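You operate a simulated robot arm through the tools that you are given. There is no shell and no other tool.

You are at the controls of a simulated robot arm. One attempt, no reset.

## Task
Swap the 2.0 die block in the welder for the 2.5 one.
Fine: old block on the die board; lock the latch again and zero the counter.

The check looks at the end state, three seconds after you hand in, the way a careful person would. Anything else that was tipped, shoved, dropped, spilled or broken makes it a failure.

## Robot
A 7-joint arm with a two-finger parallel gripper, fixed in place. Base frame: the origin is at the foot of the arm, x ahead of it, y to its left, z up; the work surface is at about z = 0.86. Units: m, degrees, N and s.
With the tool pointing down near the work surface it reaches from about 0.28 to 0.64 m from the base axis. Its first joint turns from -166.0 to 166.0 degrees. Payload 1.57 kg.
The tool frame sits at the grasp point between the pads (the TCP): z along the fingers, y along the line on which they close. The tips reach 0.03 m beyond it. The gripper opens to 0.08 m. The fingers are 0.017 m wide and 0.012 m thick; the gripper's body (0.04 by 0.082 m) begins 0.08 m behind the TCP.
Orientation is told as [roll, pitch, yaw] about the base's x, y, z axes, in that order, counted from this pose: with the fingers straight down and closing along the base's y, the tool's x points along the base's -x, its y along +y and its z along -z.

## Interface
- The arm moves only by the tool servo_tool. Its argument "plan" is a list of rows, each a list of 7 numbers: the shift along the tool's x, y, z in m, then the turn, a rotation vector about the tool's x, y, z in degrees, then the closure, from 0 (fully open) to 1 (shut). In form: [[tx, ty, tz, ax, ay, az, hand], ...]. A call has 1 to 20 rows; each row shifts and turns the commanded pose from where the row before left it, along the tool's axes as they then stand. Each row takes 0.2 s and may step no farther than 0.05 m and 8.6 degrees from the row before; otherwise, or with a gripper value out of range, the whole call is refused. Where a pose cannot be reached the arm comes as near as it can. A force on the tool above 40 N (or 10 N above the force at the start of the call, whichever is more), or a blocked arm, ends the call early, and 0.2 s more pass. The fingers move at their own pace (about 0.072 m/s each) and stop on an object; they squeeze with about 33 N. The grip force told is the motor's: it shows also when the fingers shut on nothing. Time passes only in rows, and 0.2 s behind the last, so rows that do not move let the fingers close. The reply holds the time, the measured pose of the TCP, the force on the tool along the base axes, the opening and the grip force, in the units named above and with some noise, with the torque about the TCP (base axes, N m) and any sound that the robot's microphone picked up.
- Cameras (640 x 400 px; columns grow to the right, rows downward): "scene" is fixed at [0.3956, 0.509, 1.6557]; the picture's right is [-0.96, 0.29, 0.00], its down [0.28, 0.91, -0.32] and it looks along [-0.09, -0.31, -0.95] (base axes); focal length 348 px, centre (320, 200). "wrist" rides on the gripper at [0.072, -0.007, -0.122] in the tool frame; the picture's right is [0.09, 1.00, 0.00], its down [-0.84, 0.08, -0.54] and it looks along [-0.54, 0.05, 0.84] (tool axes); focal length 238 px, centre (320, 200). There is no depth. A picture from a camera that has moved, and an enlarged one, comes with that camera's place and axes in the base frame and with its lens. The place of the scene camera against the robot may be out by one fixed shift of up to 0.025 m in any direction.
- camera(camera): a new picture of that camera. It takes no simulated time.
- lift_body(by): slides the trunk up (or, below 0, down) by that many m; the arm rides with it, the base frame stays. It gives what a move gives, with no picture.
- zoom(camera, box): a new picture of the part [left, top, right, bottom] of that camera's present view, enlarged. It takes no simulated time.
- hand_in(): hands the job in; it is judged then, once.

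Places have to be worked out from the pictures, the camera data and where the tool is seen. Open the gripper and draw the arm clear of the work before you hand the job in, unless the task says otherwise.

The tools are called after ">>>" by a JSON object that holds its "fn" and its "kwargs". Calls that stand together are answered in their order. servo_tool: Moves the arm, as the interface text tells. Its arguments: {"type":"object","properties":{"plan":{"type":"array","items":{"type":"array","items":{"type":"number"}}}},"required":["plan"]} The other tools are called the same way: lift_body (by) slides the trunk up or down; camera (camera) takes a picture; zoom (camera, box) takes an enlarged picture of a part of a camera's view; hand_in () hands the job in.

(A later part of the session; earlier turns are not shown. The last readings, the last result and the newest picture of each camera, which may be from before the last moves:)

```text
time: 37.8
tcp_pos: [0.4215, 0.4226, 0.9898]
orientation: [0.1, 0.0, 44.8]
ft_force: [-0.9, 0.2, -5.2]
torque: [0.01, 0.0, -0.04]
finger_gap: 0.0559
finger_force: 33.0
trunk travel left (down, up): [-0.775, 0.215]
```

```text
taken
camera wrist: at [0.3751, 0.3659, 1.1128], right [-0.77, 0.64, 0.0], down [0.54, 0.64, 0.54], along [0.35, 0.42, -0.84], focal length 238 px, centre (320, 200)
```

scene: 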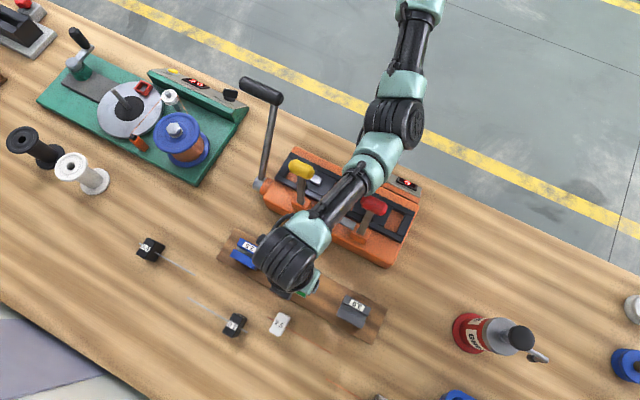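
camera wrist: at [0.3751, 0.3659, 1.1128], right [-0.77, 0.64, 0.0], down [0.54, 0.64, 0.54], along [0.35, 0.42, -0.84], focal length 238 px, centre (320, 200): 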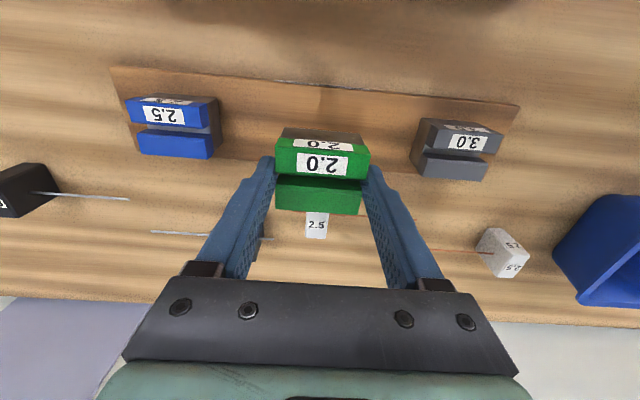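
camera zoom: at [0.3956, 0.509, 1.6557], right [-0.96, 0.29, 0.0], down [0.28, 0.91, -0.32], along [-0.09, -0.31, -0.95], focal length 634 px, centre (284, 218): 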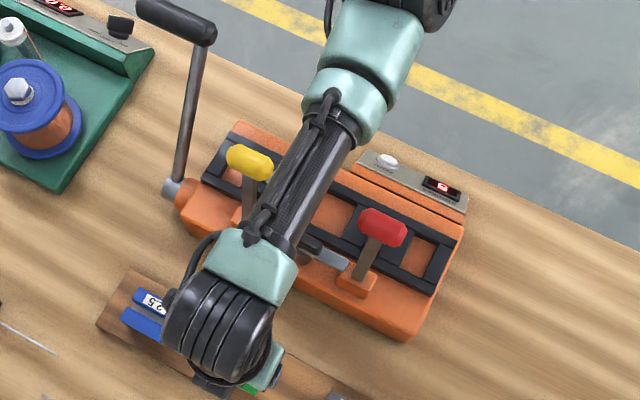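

The forearm is now steeper and higher over the handles. I'll lower the block to just above the board, then creep down for contact.

>>> {"fn": "servo_tool", "kwargs": {"plan": [[0, 0, 0.025, 0, 0, 0, 1], [0, 0, 0.025, 0, 0, 0, 1], [0, 0, 0.015, 0, 0, 0, 1], [0, 0, 0.002, 0, 0, 0, 1], [0, 0, 0, 0, 0, 0, 1]]}}

>>> {"fn": "camera", "kwargs": {"camera": "wrist"}}

>>> {"fn": "zoom", "kwargs": {"camera": "scene", "box": [240, 80, 440, 300]}}

```text
time: 39.0
tcp_pos: [0.4181, 0.4162, 0.9259]
orientation: [0.0, 0.0, 45.0]
ft_force: [-0.1, 0.4, -5.4]
torque: [0.02, 0.02, 0.02]
finger_gap: 0.0557
finger_force: 33.3
out of reach, approached as far as the arm can: row 3
trunk travel left (down, up): [-0.775, 0.215]
```

```text
taken
camera wrist: at [0.3716, 0.3603, 1.0493], right [-0.77, 0.64, 0.0], down [0.54, 0.65, 0.54], along [0.35, 0.42, -0.84], focal length 238 px, centre (320, 200)
```

wrist: 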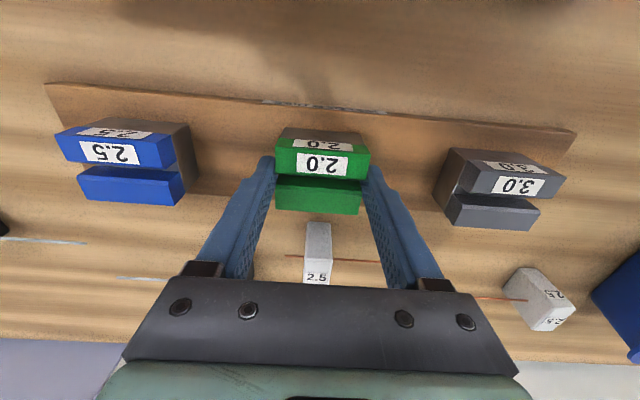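

```text
1.82 times, centred on (340, 190) of scene
camera zoom: at [0.3956, 0.509, 1.6557], right [-0.96, 0.29, 0.0], down [0.28, 0.91, -0.32], along [-0.09, -0.31, -0.95], focal length 634 px, centre (284, 218)
```

zoom: 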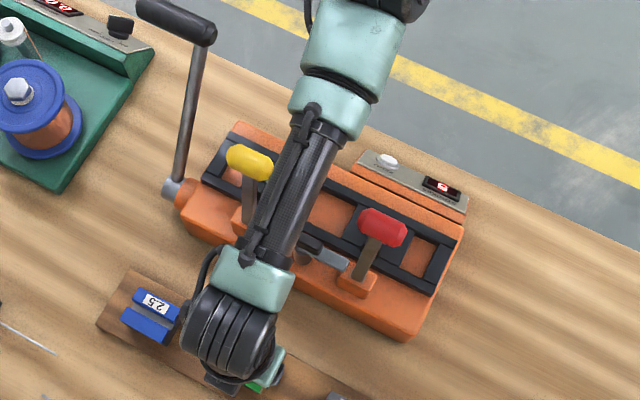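

The arm ran out of reach at this trunk height (d fell short by about 7 mm). I'll raise the tool, lower the trunk by 0.08, and re-aim.

>>> {"fn": "servo_tool", "kwargs": {"plan": [[0, 0, -0.04, 0, 0, 0, 1], [0, 0, -0.04, 0, 0, 0, 1], [0, 0, -0.02, 0, 0, 0, 1], [0, 0, 0, 0, 0, 0, 1]]}}

>>> {"fn": "lift_body", "kwargs": {"by": -0.08}}

>>> {"fn": "zoom", "kwargs": {"camera": "scene", "box": [240, 80, 440, 300]}}

```text
time: 40.0
tcp_pos: [0.4172, 0.4164, 1.0253]
orientation: [0.0, 0.1, 44.9]
ft_force: [0.5, -0.3, -4.9]
torque: [0.02, 0.02, 0.0]
finger_gap: 0.0558
finger_force: 33.6
trunk travel left (down, up): [-0.775, 0.215]
```

```text
time: 41.1
tcp_pos: [0.4181, 0.4157, 0.9462]
orientation: [0.1, 0.0, 44.9]
ft_force: [0.7, -0.2, -5.0]
torque: [0.03, -0.02, -0.03]
finger_gap: 0.0559
finger_force: 32.9
trunk travel left (down, up): [-0.695, 0.295]
```

```text
1.82 times, centred on (340, 190) of scene
camera zoom: at [0.3956, 0.509, 1.6557], right [-0.96, 0.29, 0.0], down [0.28, 0.91, -0.32], along [-0.09, -0.31, -0.95], focal length 634 px, centre (284, 218)
```

zoom: 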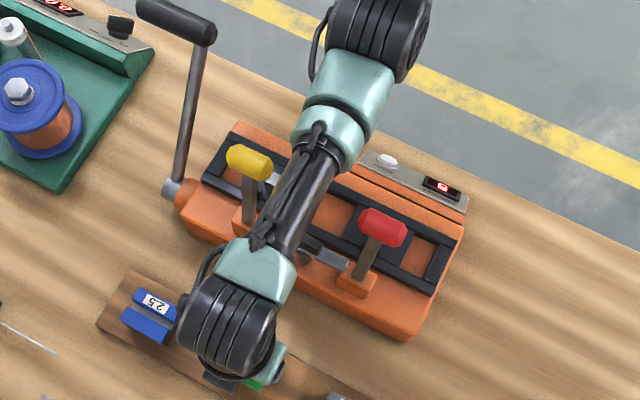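

The tool is at d=0.590, z=0.946. I'll nudge outward 6 mm and creep down to the board.

>>> {"fn": "servo_tool", "kwargs": {"plan": [[-0.006, 0.002, 0.012, 0, 0, 0, 1], [0, 0, 0.012, 0, 0, 0, 1], [0, 0, 0.004, 0, 0, 0, 1], [0, 0, 0.002, 0, 0, 0, 1], [0, 0, 0.002, 0, 0, 0, 1], [0, 0, 0, 0, 0, 0, 1]]}}

>>> {"fn": "camera", "kwargs": {"camera": "wrist"}}

```text
time: 42.5
tcp_pos: [0.4199, 0.4232, 0.921]
orientation: [0.1, -0.8, 44.9]
ft_force: [-1.4, 0.4, 34.6]
torque: [-0.08, -0.07, 0.02]
finger_gap: 0.056
finger_force: 33.0
trunk travel left (down, up): [-0.695, 0.295]
```

```text
taken
camera wrist: at [0.3729, 0.3651, 1.0423], right [-0.77, 0.64, 0.0], down [0.53, 0.64, 0.55], along [0.35, 0.43, -0.83], focal length 238 px, centre (320, 200)
```

wrist: 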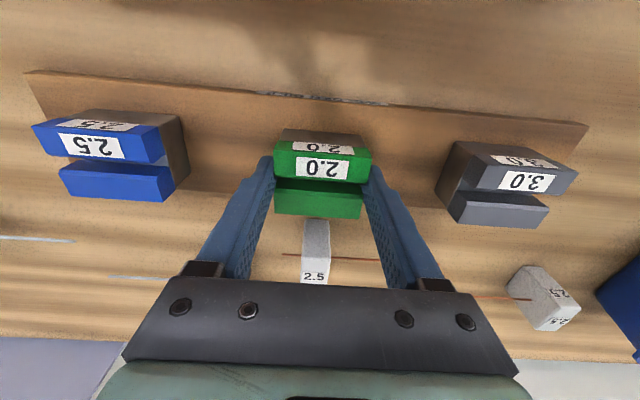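

Contact at z≈0.921, in line with the other two blocks. I'll ease off the pressure, release, and rise.

>>> {"fn": "servo_tool", "kwargs": {"plan": [[0, 0, -0.004, 0, 0, 0, 1], [0, 0, 0, 0, 0, 0, 1]]}}

```text
time: 43.1
tcp_pos: [0.4199, 0.4227, 0.9219]
orientation: [0.2, -0.6, 44.9]
ft_force: [4.7, 7.1, 19.0]
torque: [0.61, -0.67, 0.08]
finger_gap: 0.0558
finger_force: 32.7
trunk travel left (down, up): [-0.695, 0.295]
```

>>> {"fn": "servo_tool", "kwargs": {"plan": [[0, 0, -0.002, 0, 0, 0, 1], [0, 0, 0, 0, 0, 0, 1]]}}

```text
time: 43.7
tcp_pos: [0.4193, 0.4204, 0.9205]
orientation: [0.1, 0.0, 44.9]
ft_force: [3.7, 5.1, 12.5]
torque: [0.57, -0.48, -0.02]
finger_gap: 0.0558
finger_force: 32.5
trunk travel left (down, up): [-0.695, 0.295]
```

Most of the pressure has gone, so I'll open the fingers now, then rise.

>>> {"fn": "servo_tool", "kwargs": {"plan": [[0, 0, 0, 0, 0, 0, 0.25], [0, 0, 0, 0, 0, 0, 0.125], [0, 0, 0, 0, 0, 0, 0.125], [0, 0, -0.01, 0, 0, 0, 0.125], [0, 0, -0.03, 0, 0, 0, 0.125], [0, 0, -0.04, 0, 0, 0, 0.125], [0, 0, -0.04, 0, 0, 0, 0.125], [0, 0, 0, 0, 0, 0, 0.125]]}}

>>> {"fn": "camera", "kwargs": {"camera": "wrist"}}

>>> {"fn": "zoom", "kwargs": {"camera": "wrist", "box": [80, 60, 560, 260]}}

```text
time: 45.5
tcp_pos: [0.419, 0.4207, 1.0398]
orientation: [0.1, 0.0, 45.0]
ft_force: [-0.6, 0.1, 0.7]
torque: [-0.03, 0.01, 0.0]
finger_gap: 0.07
finger_force: 0.0
trunk travel left (down, up): [-0.695, 0.295]
```

```text
taken
camera wrist: at [0.373, 0.3651, 1.1627], right [-0.77, 0.64, 0.0], down [0.54, 0.64, 0.54], along [0.35, 0.42, -0.84], focal length 238 px, centre (320, 200)
```

wrist: 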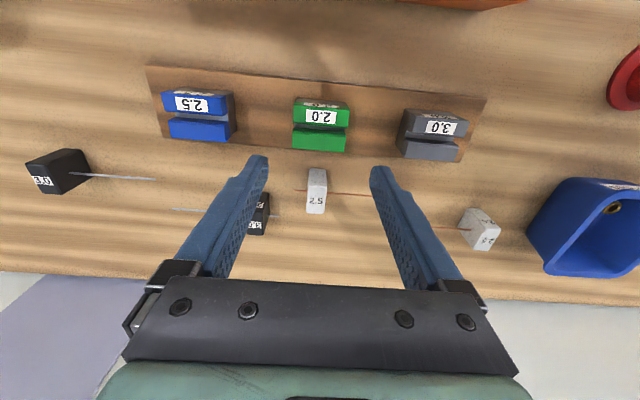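

```text
1.33 times, centred on (320, 160) of wrist
camera zoom: at [0.373, 0.3651, 1.1627], right [-0.77, 0.64, 0.0], down [0.54, 0.64, 0.54], along [0.35, 0.42, -0.84], focal length 318 px, centre (320, 253)
```

zoom: 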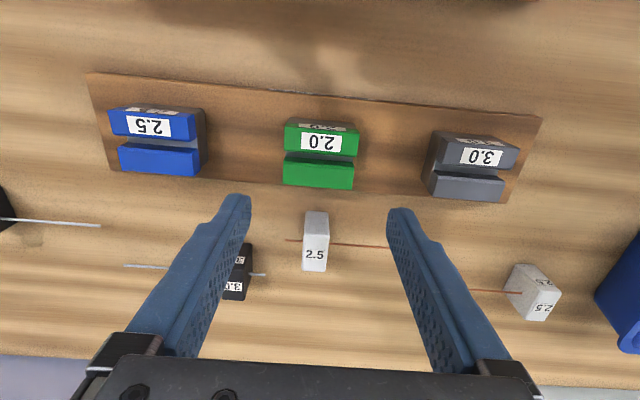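

The green block is standing on the board in line with the others. I'll zoom in on the blue block to fix its position for the grasp.

>>> {"fn": "zoom", "kwargs": {"camera": "wrist", "box": [140, 60, 260, 150]}}

>>> {"fn": "zoom", "kwargs": {"camera": "wrist", "box": [270, 70, 390, 160]}}

```text
4.44 times, centred on (200, 105) of wrist
camera zoom: at [0.373, 0.3651, 1.1627], right [-0.77, 0.64, 0.0], down [0.54, 0.64, 0.54], along [0.35, 0.42, -0.84], focal length 1059 px, centre (853, 622)
```

zoom: 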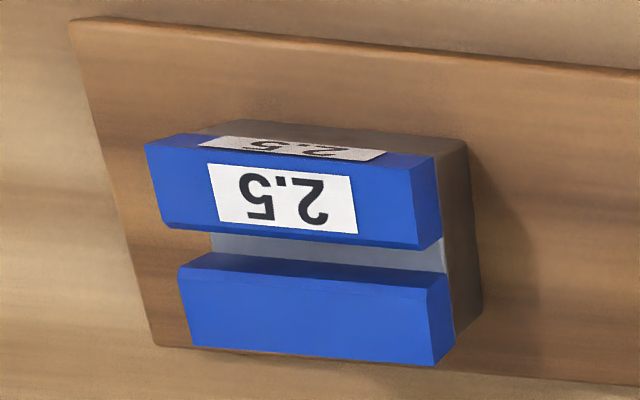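

```text
4.44 times, centred on (330, 115) of wrist
camera zoom: at [0.373, 0.3651, 1.1627], right [-0.77, 0.64, 0.0], down [0.54, 0.64, 0.54], along [0.35, 0.42, -0.84], focal length 1059 px, centre (276, 578)
```

zoom: 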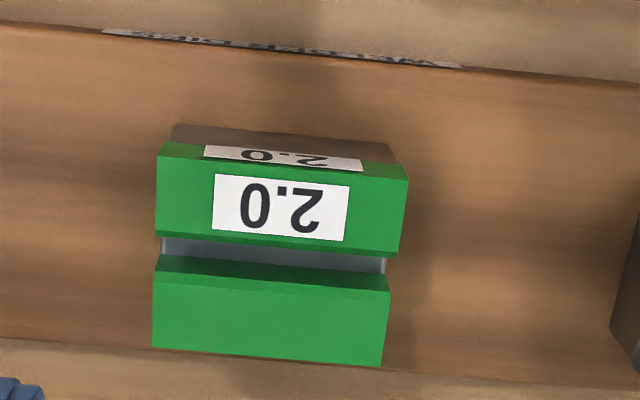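

From the same view, the blue block should be at d≈0.5946, l≈-0.126 for an identical grip. The forearm will pass over the yellow knob there, so I'll raise the trunk slightly, traverse at height, and check.

>>> {"fn": "lift_body", "kwargs": {"by": 0.02}}

>>> {"fn": "servo_tool", "kwargs": {"plan": [[0, -0.042, 0, 0, 0, 0, 0.125], [0, -0.042, 0, 0, 0, 0, 0.125], [-0.001, -0.0435, 0, 0, 0, 0, 0.125], [0, 0, 0, 0, 0, 0, 0.125]]}}

>>> {"fn": "camera", "kwargs": {"camera": "wrist"}}

>>> {"fn": "zoom", "kwargs": {"camera": "scene", "box": [200, 60, 420, 290]}}

```text
time: 46.2
tcp_pos: [0.4186, 0.4203, 1.0599]
orientation: [0.0, 0.0, 44.9]
ft_force: [0.2, 0.4, -0.7]
torque: [0.01, 0.01, -0.01]
finger_gap: 0.0698
finger_force: 0.0
trunk travel left (down, up): [-0.715, 0.275]
```

```text
time: 47.2
tcp_pos: [0.5104, 0.3318, 1.0593]
orientation: [0.0, 0.0, 44.9]
ft_force: [-0.7, -0.1, -0.2]
torque: [-0.02, 0.0, 0.0]
finger_gap: 0.0702
finger_force: 0.1
trunk travel left (down, up): [-0.715, 0.275]
```

```text
taken
camera wrist: at [0.4637, 0.2754, 1.1811], right [-0.77, 0.64, 0.0], down [0.54, 0.65, 0.54], along [0.35, 0.42, -0.84], focal length 238 px, centre (320, 200)
```

wrist: 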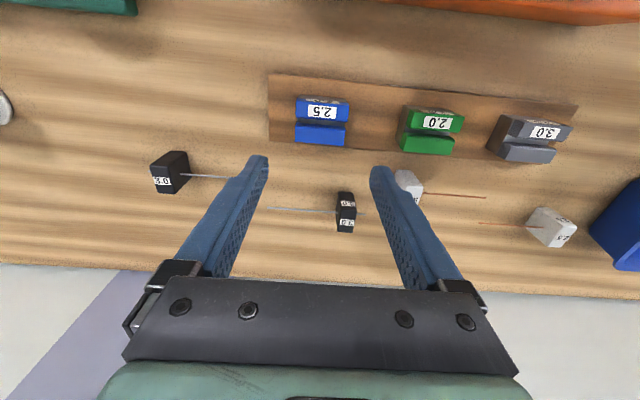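

```text
1.74 times, centred on (310, 175) of scene
camera zoom: at [0.3956, 0.509, 1.6557], right [-0.96, 0.29, 0.0], down [0.28, 0.91, -0.32], along [-0.09, -0.31, -0.95], focal length 606 px, centre (337, 244)
```

zoom: 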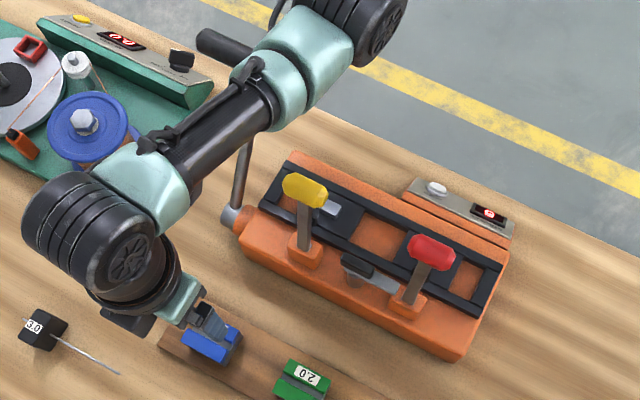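

The forearm stays clear of the long lever (about 9 cm to the side) but passes above the yellow knob's outer end. A straighter arm keeps it higher, so I'll raise the trunk 1 cm more and descend in stages.

>>> {"fn": "lift_body", "kwargs": {"by": 0.01}}

>>> {"fn": "servo_tool", "kwargs": {"plan": [[0.001, 0, 0.03, 0, 0, 0, 0.125], [0, 0, 0.03, 0, 0, 0, 0.125], [0, 0, 0.03, 0, 0, 0, 0.125], [0, 0, 0.01, 0, 0, 0, 0.125], [0, 0, 0, 0, 0, 0, 0.125]]}}

>>> {"fn": "camera", "kwargs": {"camera": "wrist"}}

>>> {"fn": "zoom", "kwargs": {"camera": "scene", "box": [200, 60, 420, 290]}}

```text
time: 47.8
tcp_pos: [0.5113, 0.3312, 1.0693]
orientation: [-0.1, -0.1, 45.0]
ft_force: [-0.4, -0.1, 1.1]
torque: [-0.01, 0.01, -0.01]
finger_gap: 0.0703
finger_force: 0.1
trunk travel left (down, up): [-0.725, 0.265]
```

```text
time: 49.0
tcp_pos: [0.5078, 0.3329, 0.9685]
orientation: [0.0, -0.1, 44.8]
ft_force: [-0.3, 1.1, 1.0]
torque: [-0.02, 0.0, 0.01]
finger_gap: 0.07
finger_force: 0.0
trunk travel left (down, up): [-0.725, 0.265]
```

```text
taken
camera wrist: at [0.4627, 0.2752, 1.0908], right [-0.77, 0.64, 0.0], down [0.54, 0.65, 0.54], along [0.35, 0.42, -0.84], focal length 238 px, centre (320, 200)
```

wrist: 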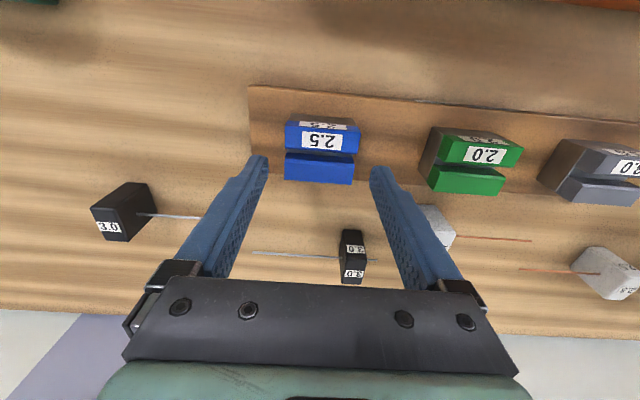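

```text
1.74 times, centred on (310, 175) of scene
camera zoom: at [0.3956, 0.509, 1.6557], right [-0.96, 0.29, 0.0], down [0.28, 0.91, -0.32], along [-0.09, -0.31, -0.95], focal length 606 px, centre (337, 244)
```

zoom: 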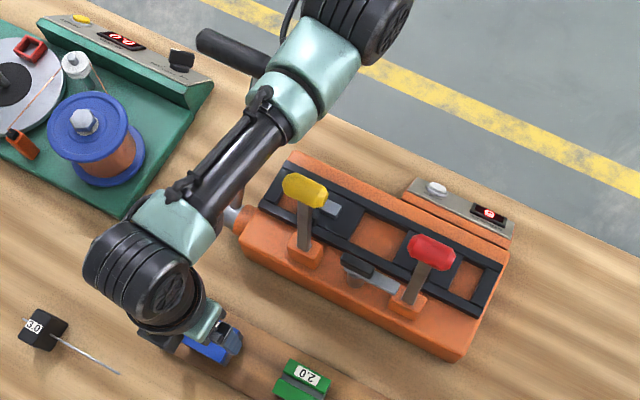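

The forearm passes well to the side of the yellow knob, and the fingers are centred on the blue block. I'll descend to the grasp height of z≈0.921.

>>> {"fn": "servo_tool", "kwargs": {"plan": [[0, 0, 0.02, 0, 0, 0, 0.125], [0, 0, 0.02, 0, 0, 0, 0.125], [0, 0, 0.0075, 0, 0, 0, 0.125], [0, 0, 0, 0, 0, 0, 0.125]]}}

>>> {"fn": "camera", "kwargs": {"camera": "wrist"}}

>>> {"fn": "zoom", "kwargs": {"camera": "scene", "box": [200, 60, 420, 290]}}

```text
time: 50.0
tcp_pos: [0.5098, 0.3315, 0.9203]
orientation: [0.0, 0.0, 44.9]
ft_force: [0.1, 0.1, -0.5]
torque: [-0.01, 0.02, -0.01]
finger_gap: 0.0701
finger_force: 0.0
trunk travel left (down, up): [-0.725, 0.265]
```

```text
taken
camera wrist: at [0.4623, 0.2753, 1.0438], right [-0.77, 0.64, 0.0], down [0.54, 0.64, 0.54], along [0.35, 0.42, -0.84], focal length 238 px, centre (320, 200)
```

wrist: 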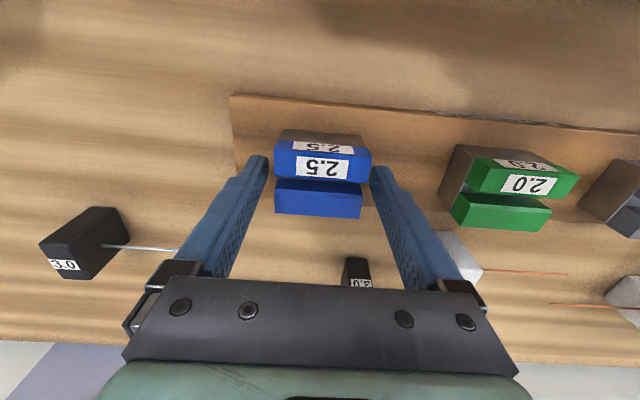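

```text
1.74 times, centred on (310, 175) of scene
camera zoom: at [0.3956, 0.509, 1.6557], right [-0.96, 0.29, 0.0], down [0.28, 0.91, -0.32], along [-0.09, -0.31, -0.95], focal length 606 px, centre (337, 244)
```

zoom: 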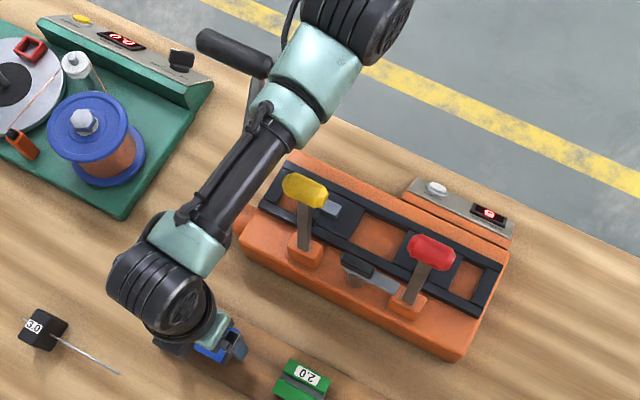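

The fingers straddle the blue block, and it sits in the view almost exactly where the green one did. I'll close and compare.

>>> {"fn": "servo_tool", "kwargs": {"plan": [[0, 0, 0, 0, 0, 0, 0.4], [0, 0, 0, 0, 0, 0, 1], [0, 0, 0, 0, 0, 0, 1]]}}

>>> {"fn": "zoom", "kwargs": {"camera": "wrist", "box": [240, 110, 400, 240]}}

```text
time: 50.8
tcp_pos: [0.5071, 0.3318, 0.9212]
orientation: [0.1, 0.0, 45.0]
ft_force: [-0.1, 1.2, -0.5]
torque: [0.06, -0.03, 0.0]
finger_gap: 0.0561
finger_force: 33.2
trunk travel left (down, up): [-0.725, 0.265]
```

```text
3.08 times, centred on (320, 175) of wrist
camera zoom: at [0.4623, 0.2753, 1.0439], right [-0.77, 0.64, 0.0], down [0.54, 0.64, 0.54], along [0.35, 0.42, -0.84], focal length 733 px, centre (320, 277)
```

zoom: 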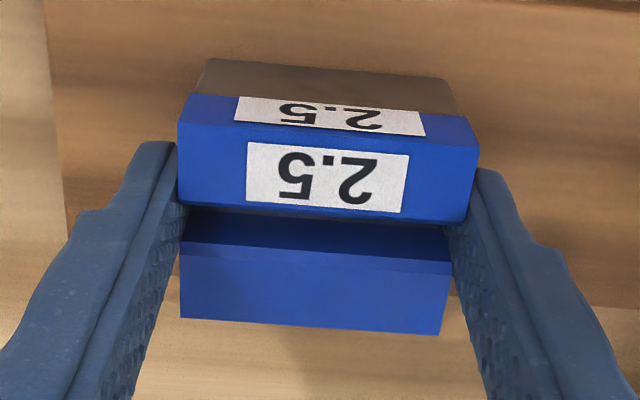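

The blue block is gripped (gap 0.0561, 33 N). I'll lift it straight up high, then carry it along the board line and in over the welder.

>>> {"fn": "servo_tool", "kwargs": {"plan": [[0, 0, -0.006, 0, 0, 0, 1], [0, 0, -0.014, 0, 0, 0, 1], [0, 0, -0.04, 0, 0, 0, 1], [0, 0, -0.04, 0, 0, 0, 1], [0, 0, -0.045, 0, 0, 0, 1], [0, 0, -0.045, 0, 0, 0, 1], [0, 0, -0.045, 0, 0, 0, 1], [0, 0, -0.045, 0, 0, 0, 1], [0, 0.0415, 0, 0, 0, 0, 1], [0, 0.0415, 0, 0, 0, 0, 1], [0, 0.0414, 0, 0, 0, 0, 1], [0, 0, 0, 0, 0, 0, 1]]}}

>>> {"fn": "camera", "kwargs": {"camera": "scene"}}

>>> {"fn": "camera", "kwargs": {"camera": "wrist"}}

```text
time: 53.4
tcp_pos: [0.4215, 0.4183, 1.2023]
orientation: [0.1, 0.2, 44.8]
ft_force: [0.4, -0.9, -5.7]
torque: [-0.02, 0.02, 0.0]
finger_gap: 0.0557
finger_force: 32.7
trunk travel left (down, up): [-0.725, 0.265]
```

```text
taken
```

scene: 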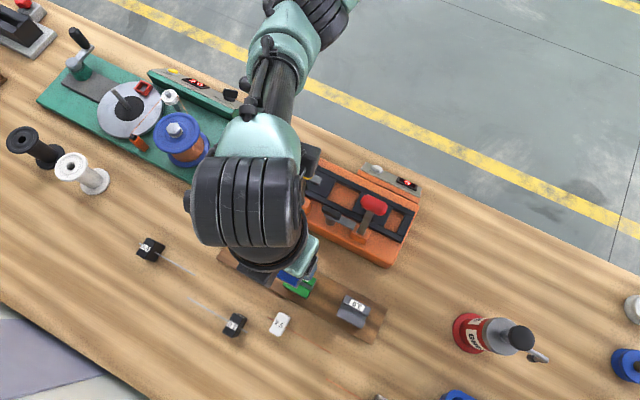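

```text
taken
camera wrist: at [0.3757, 0.3629, 1.3252], right [-0.77, 0.64, 0.0], down [0.54, 0.64, 0.54], along [0.35, 0.42, -0.84], focal length 238 px, centre (320, 200)
```

wrist: 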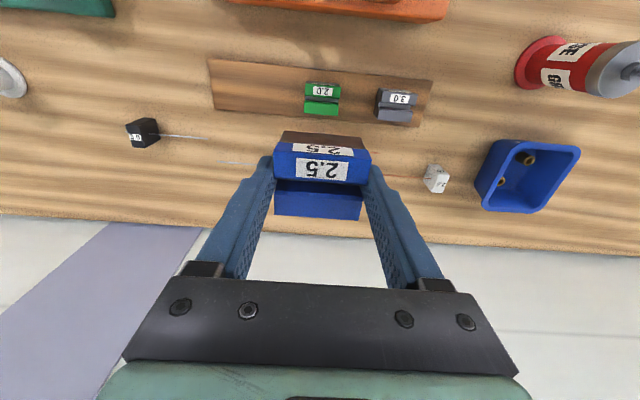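

Blue is held securely. I'll move inward over the handles at this height and then check where the forearm lies.

>>> {"fn": "servo_tool", "kwargs": {"plan": [[0.04, 0, 0, 0, 0, 0, 1], [0.04, 0, 0, 0, 0, 0, 1], [0.04, 0, 0, 0, 0, 0, 1], [0.04, 0, 0, 0, 0, 0, 1], [0.038, 0, 0, 0, 0, 0, 1], [0, 0, 0, 0, 0, 0, 1]]}}

>>> {"fn": "camera", "kwargs": {"camera": "scene"}}

>>> {"fn": "camera", "kwargs": {"camera": "wrist"}}

```text
time: 54.8
tcp_pos: [0.2824, 0.2803, 1.2]
orientation: [-0.1, 0.1, 44.8]
ft_force: [0.0, -0.2, -5.0]
torque: [-0.02, -0.02, 0.01]
finger_gap: 0.056
finger_force: 33.2
trunk travel left (down, up): [-0.725, 0.265]
```

```text
taken
```

scene: 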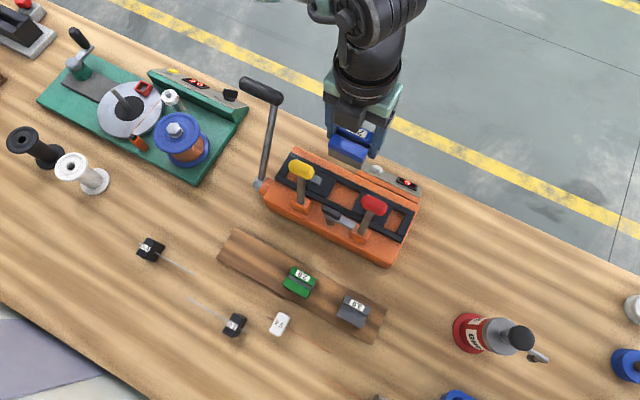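

```text
taken
camera wrist: at [0.2358, 0.2236, 1.3234], right [-0.77, 0.64, 0.0], down [0.54, 0.65, 0.54], along [0.35, 0.41, -0.84], focal length 238 px, centre (320, 200)
```

wrist: 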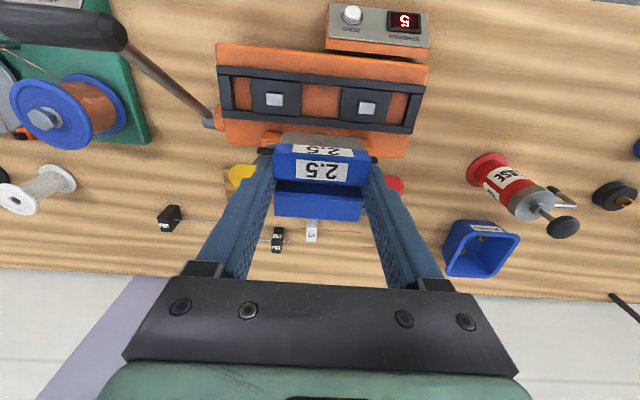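

The arm is well clear of everything. I'll zoom in on the empty pocket to check its gap before inserting.

>>> {"fn": "zoom", "kwargs": {"camera": "wrist", "box": [200, 40, 440, 220]}}

>>> {"fn": "zoom", "kwargs": {"camera": "scene", "box": [260, 120, 430, 270]}}

```text
2.22 times, centred on (320, 130) of wrist
camera zoom: at [0.2358, 0.2236, 1.3234], right [-0.77, 0.64, 0.0], down [0.54, 0.65, 0.54], along [0.35, 0.41, -0.84], focal length 530 px, centre (320, 356)
```

zoom: 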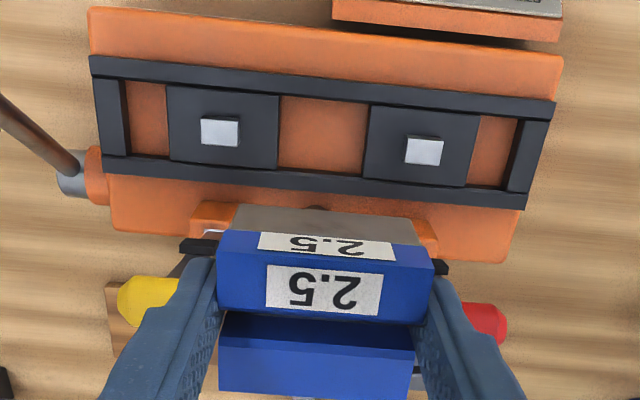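

```text
2.67 times, centred on (345, 195) of scene
camera zoom: at [0.3956, 0.509, 1.6557], right [-0.96, 0.29, 0.0], down [0.28, 0.91, -0.32], along [-0.09, -0.31, -0.95], focal length 929 px, centre (253, 213)
```

zoom: 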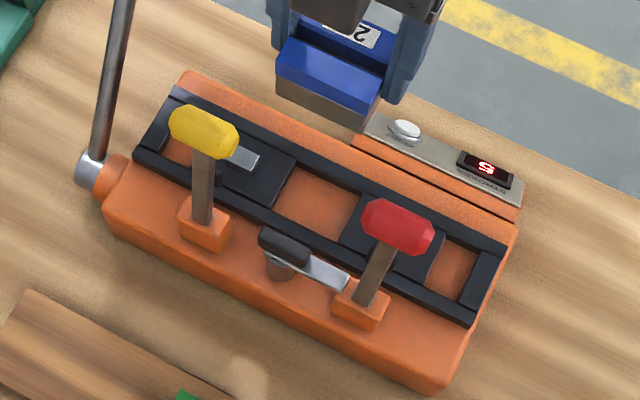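

The pocket measures about 0.060 × 0.050, centred at d≈0.394, l≈-0.002, which leaves around 2 mm per side. I'll trim 3 mm inward and descend to just above the jaws.

>>> {"fn": "servo_tool", "kwargs": {"plan": [[0.003, 0, 0.035, 0, 0, 0, 1], [0, 0, 0.04, 0, 0, 0, 1], [0, 0, 0.04, 0, 0, 0, 1], [0, 0, 0.04, 0, 0, 0, 1], [0, 0, 0.025, 0, 0, 0, 1], [0, 0, 0, 0, 0, 0, 1]]}}

>>> {"fn": "zoom", "kwargs": {"camera": "wrist", "box": [180, 80, 460, 240]}}

>>> {"fn": "zoom", "kwargs": {"camera": "scene", "box": [260, 120, 430, 270]}}

```text
time: 56.2
tcp_pos: [0.2787, 0.2775, 1.021]
orientation: [-0.1, 0.0, 44.7]
ft_force: [-0.6, 0.2, -5.0]
torque: [-0.05, -0.03, 0.0]
finger_gap: 0.0557
finger_force: 33.1
trunk travel left (down, up): [-0.725, 0.265]
```

```text
2.29 times, centred on (320, 160) of wrist
camera zoom: at [0.2325, 0.2212, 1.1435], right [-0.77, 0.64, 0.0], down [0.54, 0.65, 0.54], along [0.35, 0.42, -0.84], focal length 545 px, centre (320, 291)
```

zoom: 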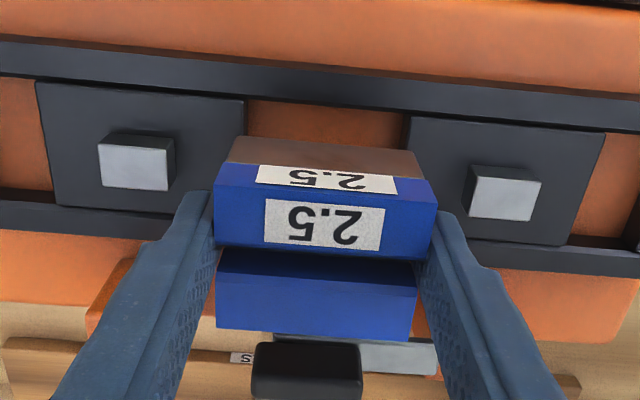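

```text
2.67 times, centred on (345, 195) of scene
camera zoom: at [0.3956, 0.509, 1.6557], right [-0.96, 0.29, 0.0], down [0.28, 0.91, -0.32], along [-0.09, -0.31, -0.95], focal length 929 px, centre (253, 213)
```

zoom: 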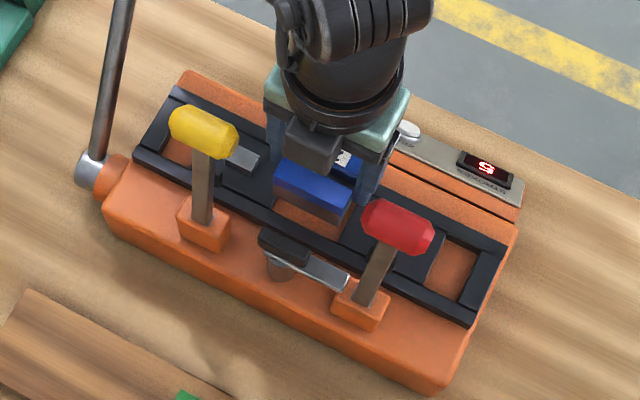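

Relative to the pocket, the block is centred in l but sits about 2.5 mm too far out in d. I'll correct that and creep down with small steps, watching the force.

>>> {"fn": "servo_tool", "kwargs": {"plan": [[0.0025, 0, 0, 0, 0, 0, 1], [0, 0, 0.01, 0, 0, 0, 1], [0, 0, 0.008, 0, 0, 0, 1], [0, 0, 0.003, 0, 0, 0, 1], [0, 0, 0.003, 0, 0, 0, 1], [0, 0, 0.003, 0, 0, 0, 1], [0, 0, 0, 0, 0, 0, 1]]}}

>>> {"fn": "zoom", "kwargs": {"camera": "wrist", "box": [180, 80, 460, 240]}}

```text
time: 57.8
tcp_pos: [0.2763, 0.2747, 0.9939]
orientation: [-0.1, 0.0, 44.9]
ft_force: [0.1, -0.9, -5.2]
torque: [-0.04, 0.02, -0.02]
finger_gap: 0.0558
finger_force: 32.9
trunk travel left (down, up): [-0.725, 0.265]
```

```text
2.29 times, centred on (320, 160) of wrist
camera zoom: at [0.2307, 0.2196, 1.1164], right [-0.77, 0.64, 0.0], down [0.54, 0.65, 0.54], along [0.35, 0.42, -0.84], focal length 545 px, centre (320, 291)
```

zoom: 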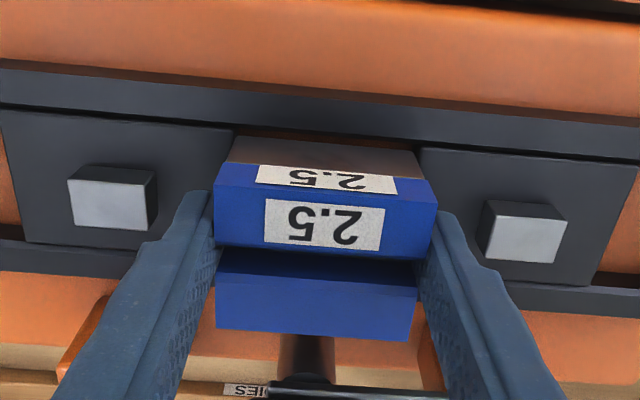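

There's no contact yet at z=0.994, and the block lines up with the pocket. I'll keep creeping down.

>>> {"fn": "servo_tool", "kwargs": {"plan": [[0, 0, 0.003, 0, 0, 0, 1], [0, 0, 0.003, 0, 0, 0, 1], [0, 0, 0.002, 0, 0, 0, 1], [0, 0, 0, 0, 0, 0, 1]]}}

>>> {"fn": "zoom", "kwargs": {"camera": "wrist", "box": [180, 80, 460, 240]}}

```text
time: 58.8
tcp_pos: [0.2778, 0.2767, 0.9862]
orientation: [0.0, 0.0, 44.8]
ft_force: [-0.3, -0.2, -5.4]
torque: [-0.02, 0.03, -0.01]
finger_gap: 0.056
finger_force: 33.3
trunk travel left (down, up): [-0.725, 0.265]
```

```text
2.29 times, centred on (320, 160) of wrist
camera zoom: at [0.2312, 0.2196, 1.1084], right [-0.77, 0.64, 0.0], down [0.54, 0.64, 0.54], along [0.35, 0.42, -0.84], focal length 545 px, centre (320, 291)
```

zoom: 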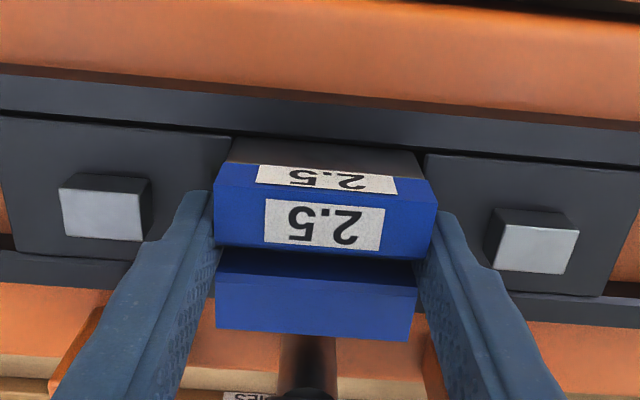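

Still free at z=0.986, with the jaws closing in around the block. I'll continue in 2 mm steps until it touches.

>>> {"fn": "servo_tool", "kwargs": {"plan": [[0, 0, 0.002, 0, 0, 0, 1], [0, 0, 0.002, 0, 0, 0, 1], [0, 0, 0.002, 0, 0, 0, 1], [0, 0, 0, 0, 0, 0, 1]]}}

>>> {"fn": "zoom", "kwargs": {"camera": "wrist", "box": [180, 80, 460, 240]}}

```text
time: 59.8
tcp_pos: [0.2779, 0.276, 0.9807]
orientation: [0.0, 0.0, 44.8]
ft_force: [0.1, -0.5, -5.5]
torque: [-0.02, 0.06, -0.01]
finger_gap: 0.056
finger_force: 32.5
trunk travel left (down, up): [-0.725, 0.265]
```

```text
2.29 times, centred on (320, 160) of wrist
camera zoom: at [0.2311, 0.2193, 1.1024], right [-0.77, 0.64, 0.0], down [0.54, 0.65, 0.54], along [0.35, 0.42, -0.84], focal length 545 px, centre (320, 291)
```

zoom: 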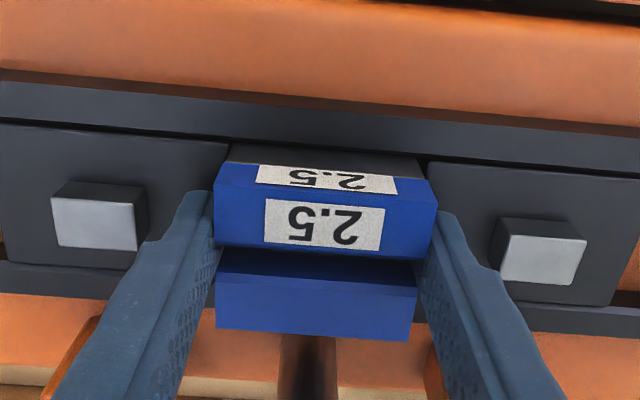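

No contact at 0.9807. I'll keep going with 1 mm steps.

>>> {"fn": "servo_tool", "kwargs": {"plan": [[0, 0, 0.001, 0, 0, 0, 1], [0, 0, 0.001, 0, 0, 0, 1], [0, 0, 0.001, 0, 0, 0, 1], [0, 0, 0, 0, 0, 0, 1]]}}

```text
time: 60.8
tcp_pos: [0.2776, 0.276, 0.9776]
orientation: [0.0, 0.1, 44.9]
ft_force: [-0.2, 0.9, -5.6]
torque: [-0.01, -0.01, -0.01]
finger_gap: 0.0559
finger_force: 33.2
trunk travel left (down, up): [-0.725, 0.265]
```

>>> {"fn": "servo_tool", "kwargs": {"plan": [[0, 0, 0.001, 0, 0, 0, 1], [0, 0, 0.001, 0, 0, 0, 1], [0, 0, 0, 0, 0, 0, 1]]}}

>>> {"fn": "zoom", "kwargs": {"camera": "wrist", "box": [180, 80, 460, 240]}}

>>> {"fn": "zoom", "kwargs": {"camera": "scene", "box": [290, 130, 390, 220]}}

```text
time: 61.6
tcp_pos: [0.2777, 0.2764, 0.9771]
orientation: [0.0, -0.2, 44.8]
ft_force: [-0.9, 4.3, 17.0]
torque: [-0.59, -0.18, 0.02]
finger_gap: 0.0558
finger_force: 33.4
trunk travel left (down, up): [-0.725, 0.265]
```

```text
2.29 times, centred on (320, 160) of wrist
camera zoom: at [0.2302, 0.219, 1.0989], right [-0.77, 0.64, 0.0], down [0.54, 0.64, 0.55], along [0.35, 0.42, -0.84], focal length 545 px, centre (320, 291)
```

zoom: 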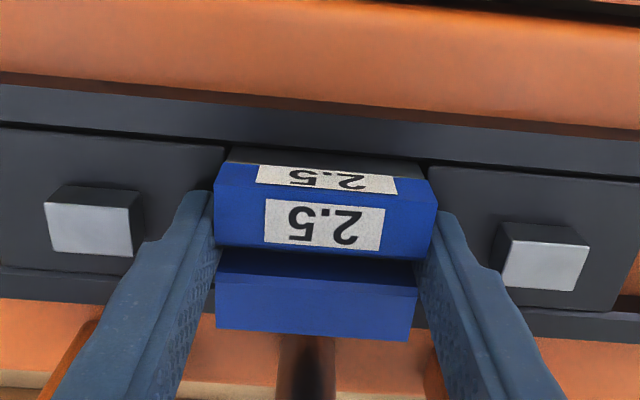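

```text
4.44 times, centred on (340, 175) of scene
camera zoom: at [0.3956, 0.509, 1.6557], right [-0.96, 0.29, 0.0], down [0.28, 0.91, -0.32], along [-0.09, -0.31, -0.95], focal length 1549 px, centre (231, 311)
```

zoom: 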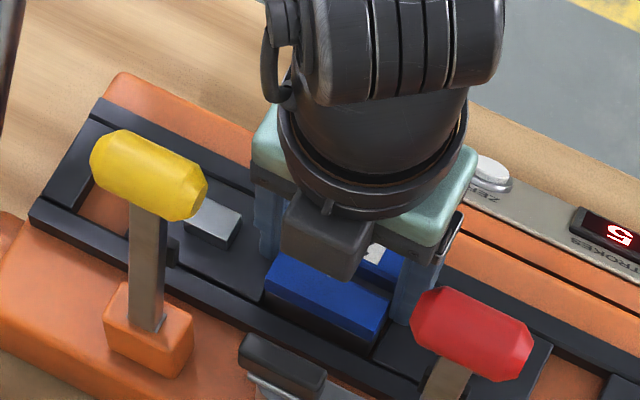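

Contact came at z≈0.977 with 22 N, as predicted for a seated block. I'll relax the pressure, open slowly, rise, and inspect.

>>> {"fn": "servo_tool", "kwargs": {"plan": [[0, 0, -0.0012, 0, 0, 0, 1], [0, 0, 0, 0, 0, 0, 0.27], [0, 0, 0, 0, 0, 0, 0.125], [0, 0, 0, 0, 0, 0, 0.125], [0, 0, -0.005, 0, 0, 0, 0.125], [0, 0, -0.02, 0, 0, 0, 0.125], [0, 0, -0.03, 0, 0, 0, 0.125], [0, 0, -0.04, 0, 0, 0, 0.125], [0, 0, -0.04, 0, 0, 0, 0.125], [0, 0, 0, 0, 0, 0, 0.125]]}}

>>> {"fn": "zoom", "kwargs": {"camera": "wrist", "box": [200, 20, 440, 220]}}

>>> {"fn": "zoom", "kwargs": {"camera": "scene", "box": [290, 150, 390, 240]}}

```text
time: 63.8
tcp_pos: [0.2771, 0.2763, 1.1115]
orientation: [0.0, 0.0, 44.8]
ft_force: [0.4, -0.7, 0.1]
torque: [0.01, -0.01, 0.01]
finger_gap: 0.0696
finger_force: 0.0
trunk travel left (down, up): [-0.725, 0.265]
```

```text
2.00 times, centred on (320, 120) of wrist
camera zoom: at [0.2309, 0.2199, 1.2345], right [-0.77, 0.64, 0.0], down [0.54, 0.65, 0.54], along [0.35, 0.42, -0.84], focal length 477 px, centre (320, 360)
```

zoom: 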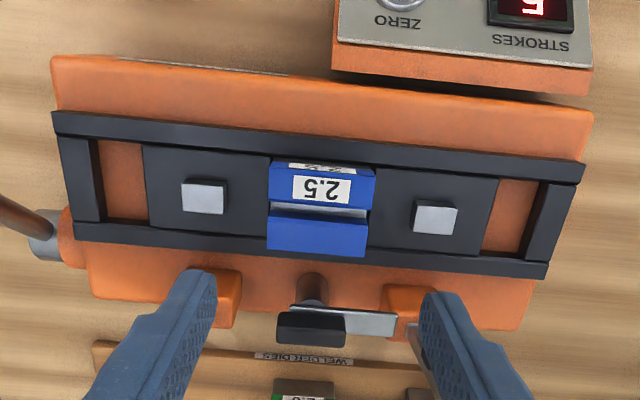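

```text
4.44 times, centred on (340, 195) of scene
camera zoom: at [0.3956, 0.509, 1.6557], right [-0.96, 0.29, 0.0], down [0.28, 0.91, -0.32], along [-0.09, -0.31, -0.95], focal length 1549 px, centre (231, 222)
```

zoom: 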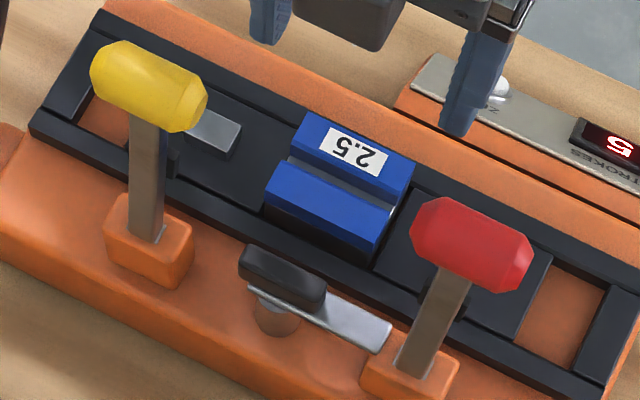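

Blue 2.5 is seated in the pocket exactly as the green was. To re-lock, I'll push the bar's +l side inward first, then push the outer end to its stop as I found earlier. I'll rise, move to the front, yaw round, and close the fingers.

>>> {"fn": "servo_tool", "kwargs": {"plan": [[0, 0, -0.045, 0, 0, 0, 0.125], [0, 0, -0.045, 0, 0, 0, 0.125], [-0.04, 0, 0, 0, 0, 0, 1], [-0.04, 0, 0, 0, 0, 0, 1], [-0.024, 0, 0, 0, 0, 0, 1], [0, 0, 0, 0, 0, 8.2, 1], [0, 0, 0, 0, 0, 8.2, 1], [0, 0, 0, 0, 0, 8.2, 1], [0, 0, 0, 0, 0, 8.2, 1], [0, 0, 0, 0, 0, 8.2, 1], [0, 0, 0, 0, 0, 8.2, 1], [0, 0, 0, 0, 0, 8.2, 1], [0, 0, 0, 0, 0, 8.2, 1], [0, 0, 0, 0, 0, 8.2, 1], [0, 0, 0, 0, 0, 8.2, 1], [0, 0, 0, 0, 0, 7.8, 1], [0, 0, 0, 0, 0, 0, 1]]}}

>>> {"fn": "lift_body", "kwargs": {"by": 0.06}}

>>> {"fn": "servo_tool", "kwargs": {"plan": [[0.012, 0, 0, 7.5, 0, 0, 1], [0.012, 0, 0, 7.5, 0, 0, 1], [0, 0, 0, 7.5, 0, 0, 1], [0, 0, 0, 7.5, 0, 0, 1], [0, 0, 0, 0, 0, 0, 1]]}}

>>> {"fn": "camera", "kwargs": {"camera": "wrist"}}

>>> {"fn": "camera", "kwargs": {"camera": "scene"}}

```text
time: 67.4
tcp_pos: [0.3514, 0.3483, 1.2]
orientation: [0.0, 0.1, -45.0]
ft_force: [-0.3, 0.0, 0.1]
torque: [0.02, -0.02, -0.04]
finger_gap: 0.0001
finger_force: 21.4
trunk travel left (down, up): [-0.725, 0.265]
```

```text
time: 68.4
tcp_pos: [0.3519, 0.3491, 1.2611]
orientation: [-0.1, 0.0, -44.9]
ft_force: [-0.6, 0.2, -0.2]
torque: [0.02, -0.04, 0.04]
finger_gap: 0.0
finger_force: 21.5
trunk travel left (down, up): [-0.785, 0.205]
```

```text
time: 69.6
tcp_pos: [0.334, 0.3655, 1.2629]
orientation: [-29.9, 0.1, -45.1]
ft_force: [0.1, 1.0, 0.6]
torque: [0.01, 0.03, -0.03]
finger_gap: 0.0
finger_force: 21.5
trunk travel left (down, up): [-0.785, 0.205]
```

```text
taken
camera wrist: at [0.3226, 0.4543, 1.3719], right [0.54, 0.68, -0.5], down [0.83, -0.35, 0.43], along [0.11, -0.65, -0.75], focal length 238 px, centre (320, 200)
```

wrist: 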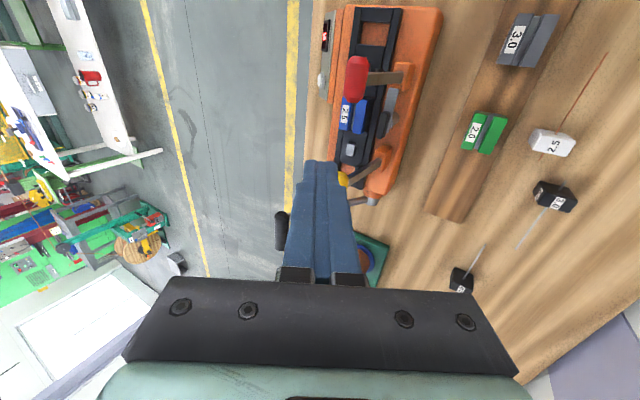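

```text
taken
```

scene: 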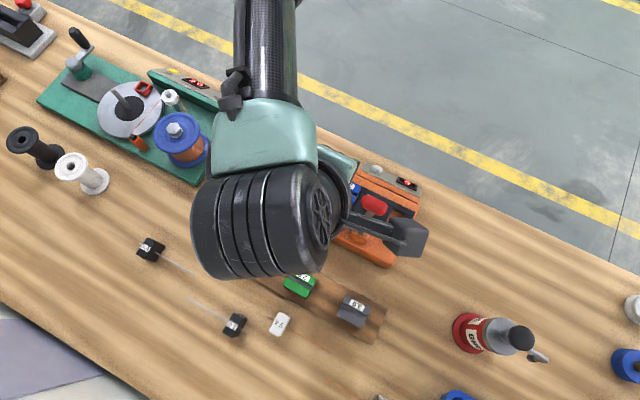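

The tilted tool is at d=0.495, l=0.022, outside the knob line. I'll descend in front of the grip's +l side.

>>> {"fn": "servo_tool", "kwargs": {"plan": [[0, 0.0225, 0.039, 0, 0, 0, 1], [0, 0.0225, 0.039, 0, 0, 0, 1], [0, 0.0225, 0.039, 0, 0, 0, 1], [0, 0.0225, 0.039, 0, 0, 0, 1], [0, 0.0225, 0.039, 0, 0, 0, 1], [0, 0, 0, 0, 0, 0, 1]]}}

>>> {"fn": "camera", "kwargs": {"camera": "wrist"}}

>>> {"fn": "zoom", "kwargs": {"camera": "scene", "box": [200, 60, 440, 290]}}

```text
time: 71.0
tcp_pos: [0.3319, 0.3655, 1.0369]
orientation: [-29.9, 0.1, -44.9]
ft_force: [-0.5, -0.2, 0.3]
torque: [0.02, -0.01, -0.01]
finger_gap: 0.0
finger_force: 21.3
trunk travel left (down, up): [-0.785, 0.205]
```

```text
taken
camera wrist: at [0.3206, 0.4545, 1.1465], right [0.54, 0.68, -0.5], down [0.83, -0.35, 0.43], along [0.11, -0.65, -0.75], focal length 238 px, centre (320, 200)
```

wrist: 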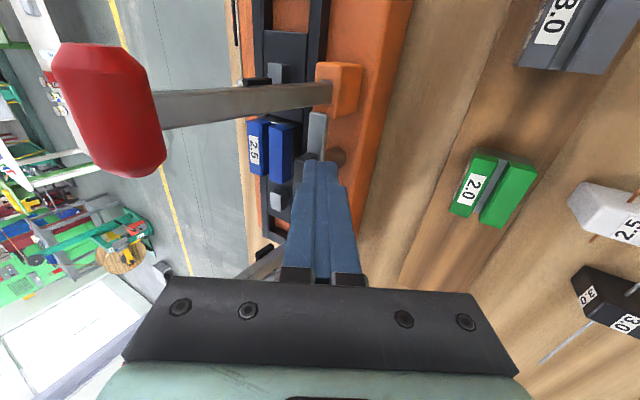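

```text
1.74 times, centred on (320, 175) of scene
camera zoom: at [0.3956, 0.509, 1.6557], right [-0.96, 0.29, 0.0], down [0.28, 0.91, -0.32], along [-0.09, -0.31, -0.95], focal length 606 px, centre (320, 244)
```

zoom: 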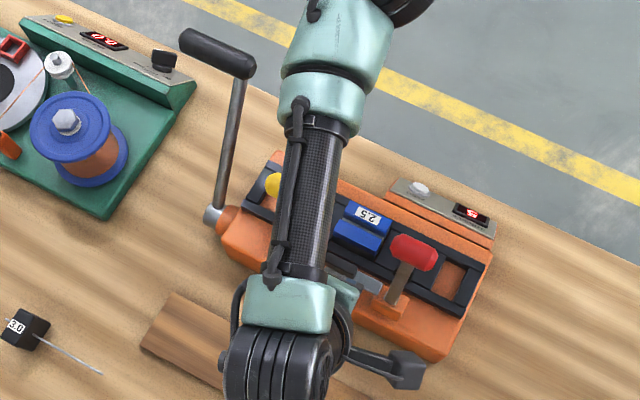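

Everything is clear, with the fingertip just outside the latch. I'll go down the last 34 mm to grip height and look closely.

>>> {"fn": "servo_tool", "kwargs": {"plan": [[0, 0.0085, 0.0147, 0, 0, 0, 1], [0, 0.0085, 0.0147, 0, 0, 0, 1], [0, 0, 0, 0, 0, 0, 1]]}}

>>> {"fn": "zoom", "kwargs": {"camera": "wrist", "box": [230, 70, 400, 230]}}

```text
time: 71.8
tcp_pos: [0.3309, 0.364, 1.005]
orientation: [-30.0, 0.0, -44.9]
ft_force: [-1.5, 0.3, 0.2]
torque: [-0.03, -0.01, -0.04]
finger_gap: 0.0
finger_force: 21.5
out of reach, approached as far as the arm can: row 2
trunk travel left (down, up): [-0.785, 0.205]
```

```text
2.50 times, centred on (315, 150) of wrist
camera zoom: at [0.319, 0.4527, 1.1142], right [0.54, 0.68, -0.5], down [0.83, -0.35, 0.43], along [0.12, -0.65, -0.75], focal length 596 px, centre (332, 325)
```

zoom: 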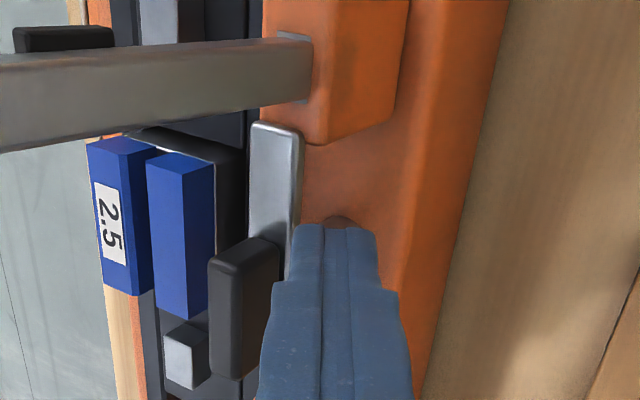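

The tool is in place beside the bar at d=0.491. I'll push inward (-d) in small steps and watch the force.

>>> {"fn": "servo_tool", "kwargs": {"plan": [[0, -0.00433, 0.0025, 0, 0, 0, 1], [0, -0.00433, 0.0025, 0, 0, 0, 1], [0, -0.00433, 0.0025, 0, 0, 0, 1], [0, 0, 0, 0, 0, 0, 1]]}}

>>> {"fn": "zoom", "kwargs": {"camera": "wrist", "box": [230, 70, 400, 230]}}

```text
time: 72.8
tcp_pos: [0.3218, 0.3514, 1.0047]
orientation: [-30.0, 0.0, -45.0]
ft_force: [-0.2, -0.3, 0.5]
torque: [-0.04, -0.02, 0.0]
finger_gap: 0.0
finger_force: 21.3
trunk travel left (down, up): [-0.785, 0.205]
```

```text
2.50 times, centred on (315, 150) of wrist
camera zoom: at [0.3096, 0.4415, 1.1139], right [0.54, 0.67, -0.5], down [0.83, -0.35, 0.43], along [0.11, -0.65, -0.75], focal length 596 px, centre (332, 325)
```

zoom: 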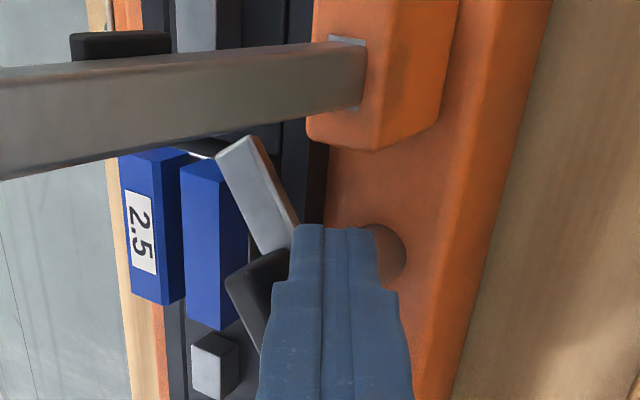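

The bar is swinging back over the block. I'll push in a little further.

>>> {"fn": "servo_tool", "kwargs": {"plan": [[0, -0.00433, 0.0025, 0, 0, 0, 1], [0, -0.00433, 0.0025, 0, 0, 0, 1], [0, 0, 0, 0, 0, 0, 1]]}}

>>> {"fn": "zoom", "kwargs": {"camera": "wrist", "box": [230, 70, 400, 230]}}

```text
time: 73.6
tcp_pos: [0.3132, 0.3451, 1.0044]
orientation: [-30.2, -0.1, -45.0]
ft_force: [-0.6, 0.1, 0.3]
torque: [-0.02, 0.0, -0.01]
finger_gap: 0.0
finger_force: 21.1
trunk travel left (down, up): [-0.785, 0.205]
```

```text
2.50 times, centred on (315, 150) of wrist
camera zoom: at [0.302, 0.4347, 1.1139], right [0.54, 0.68, -0.5], down [0.83, -0.35, 0.43], along [0.11, -0.65, -0.75], focal length 596 px, centre (332, 325)
```

zoom: 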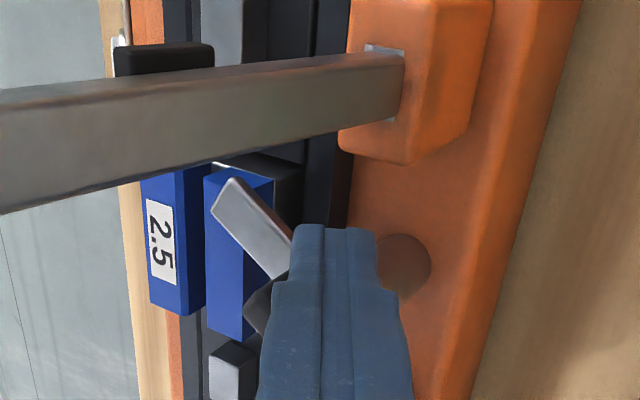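

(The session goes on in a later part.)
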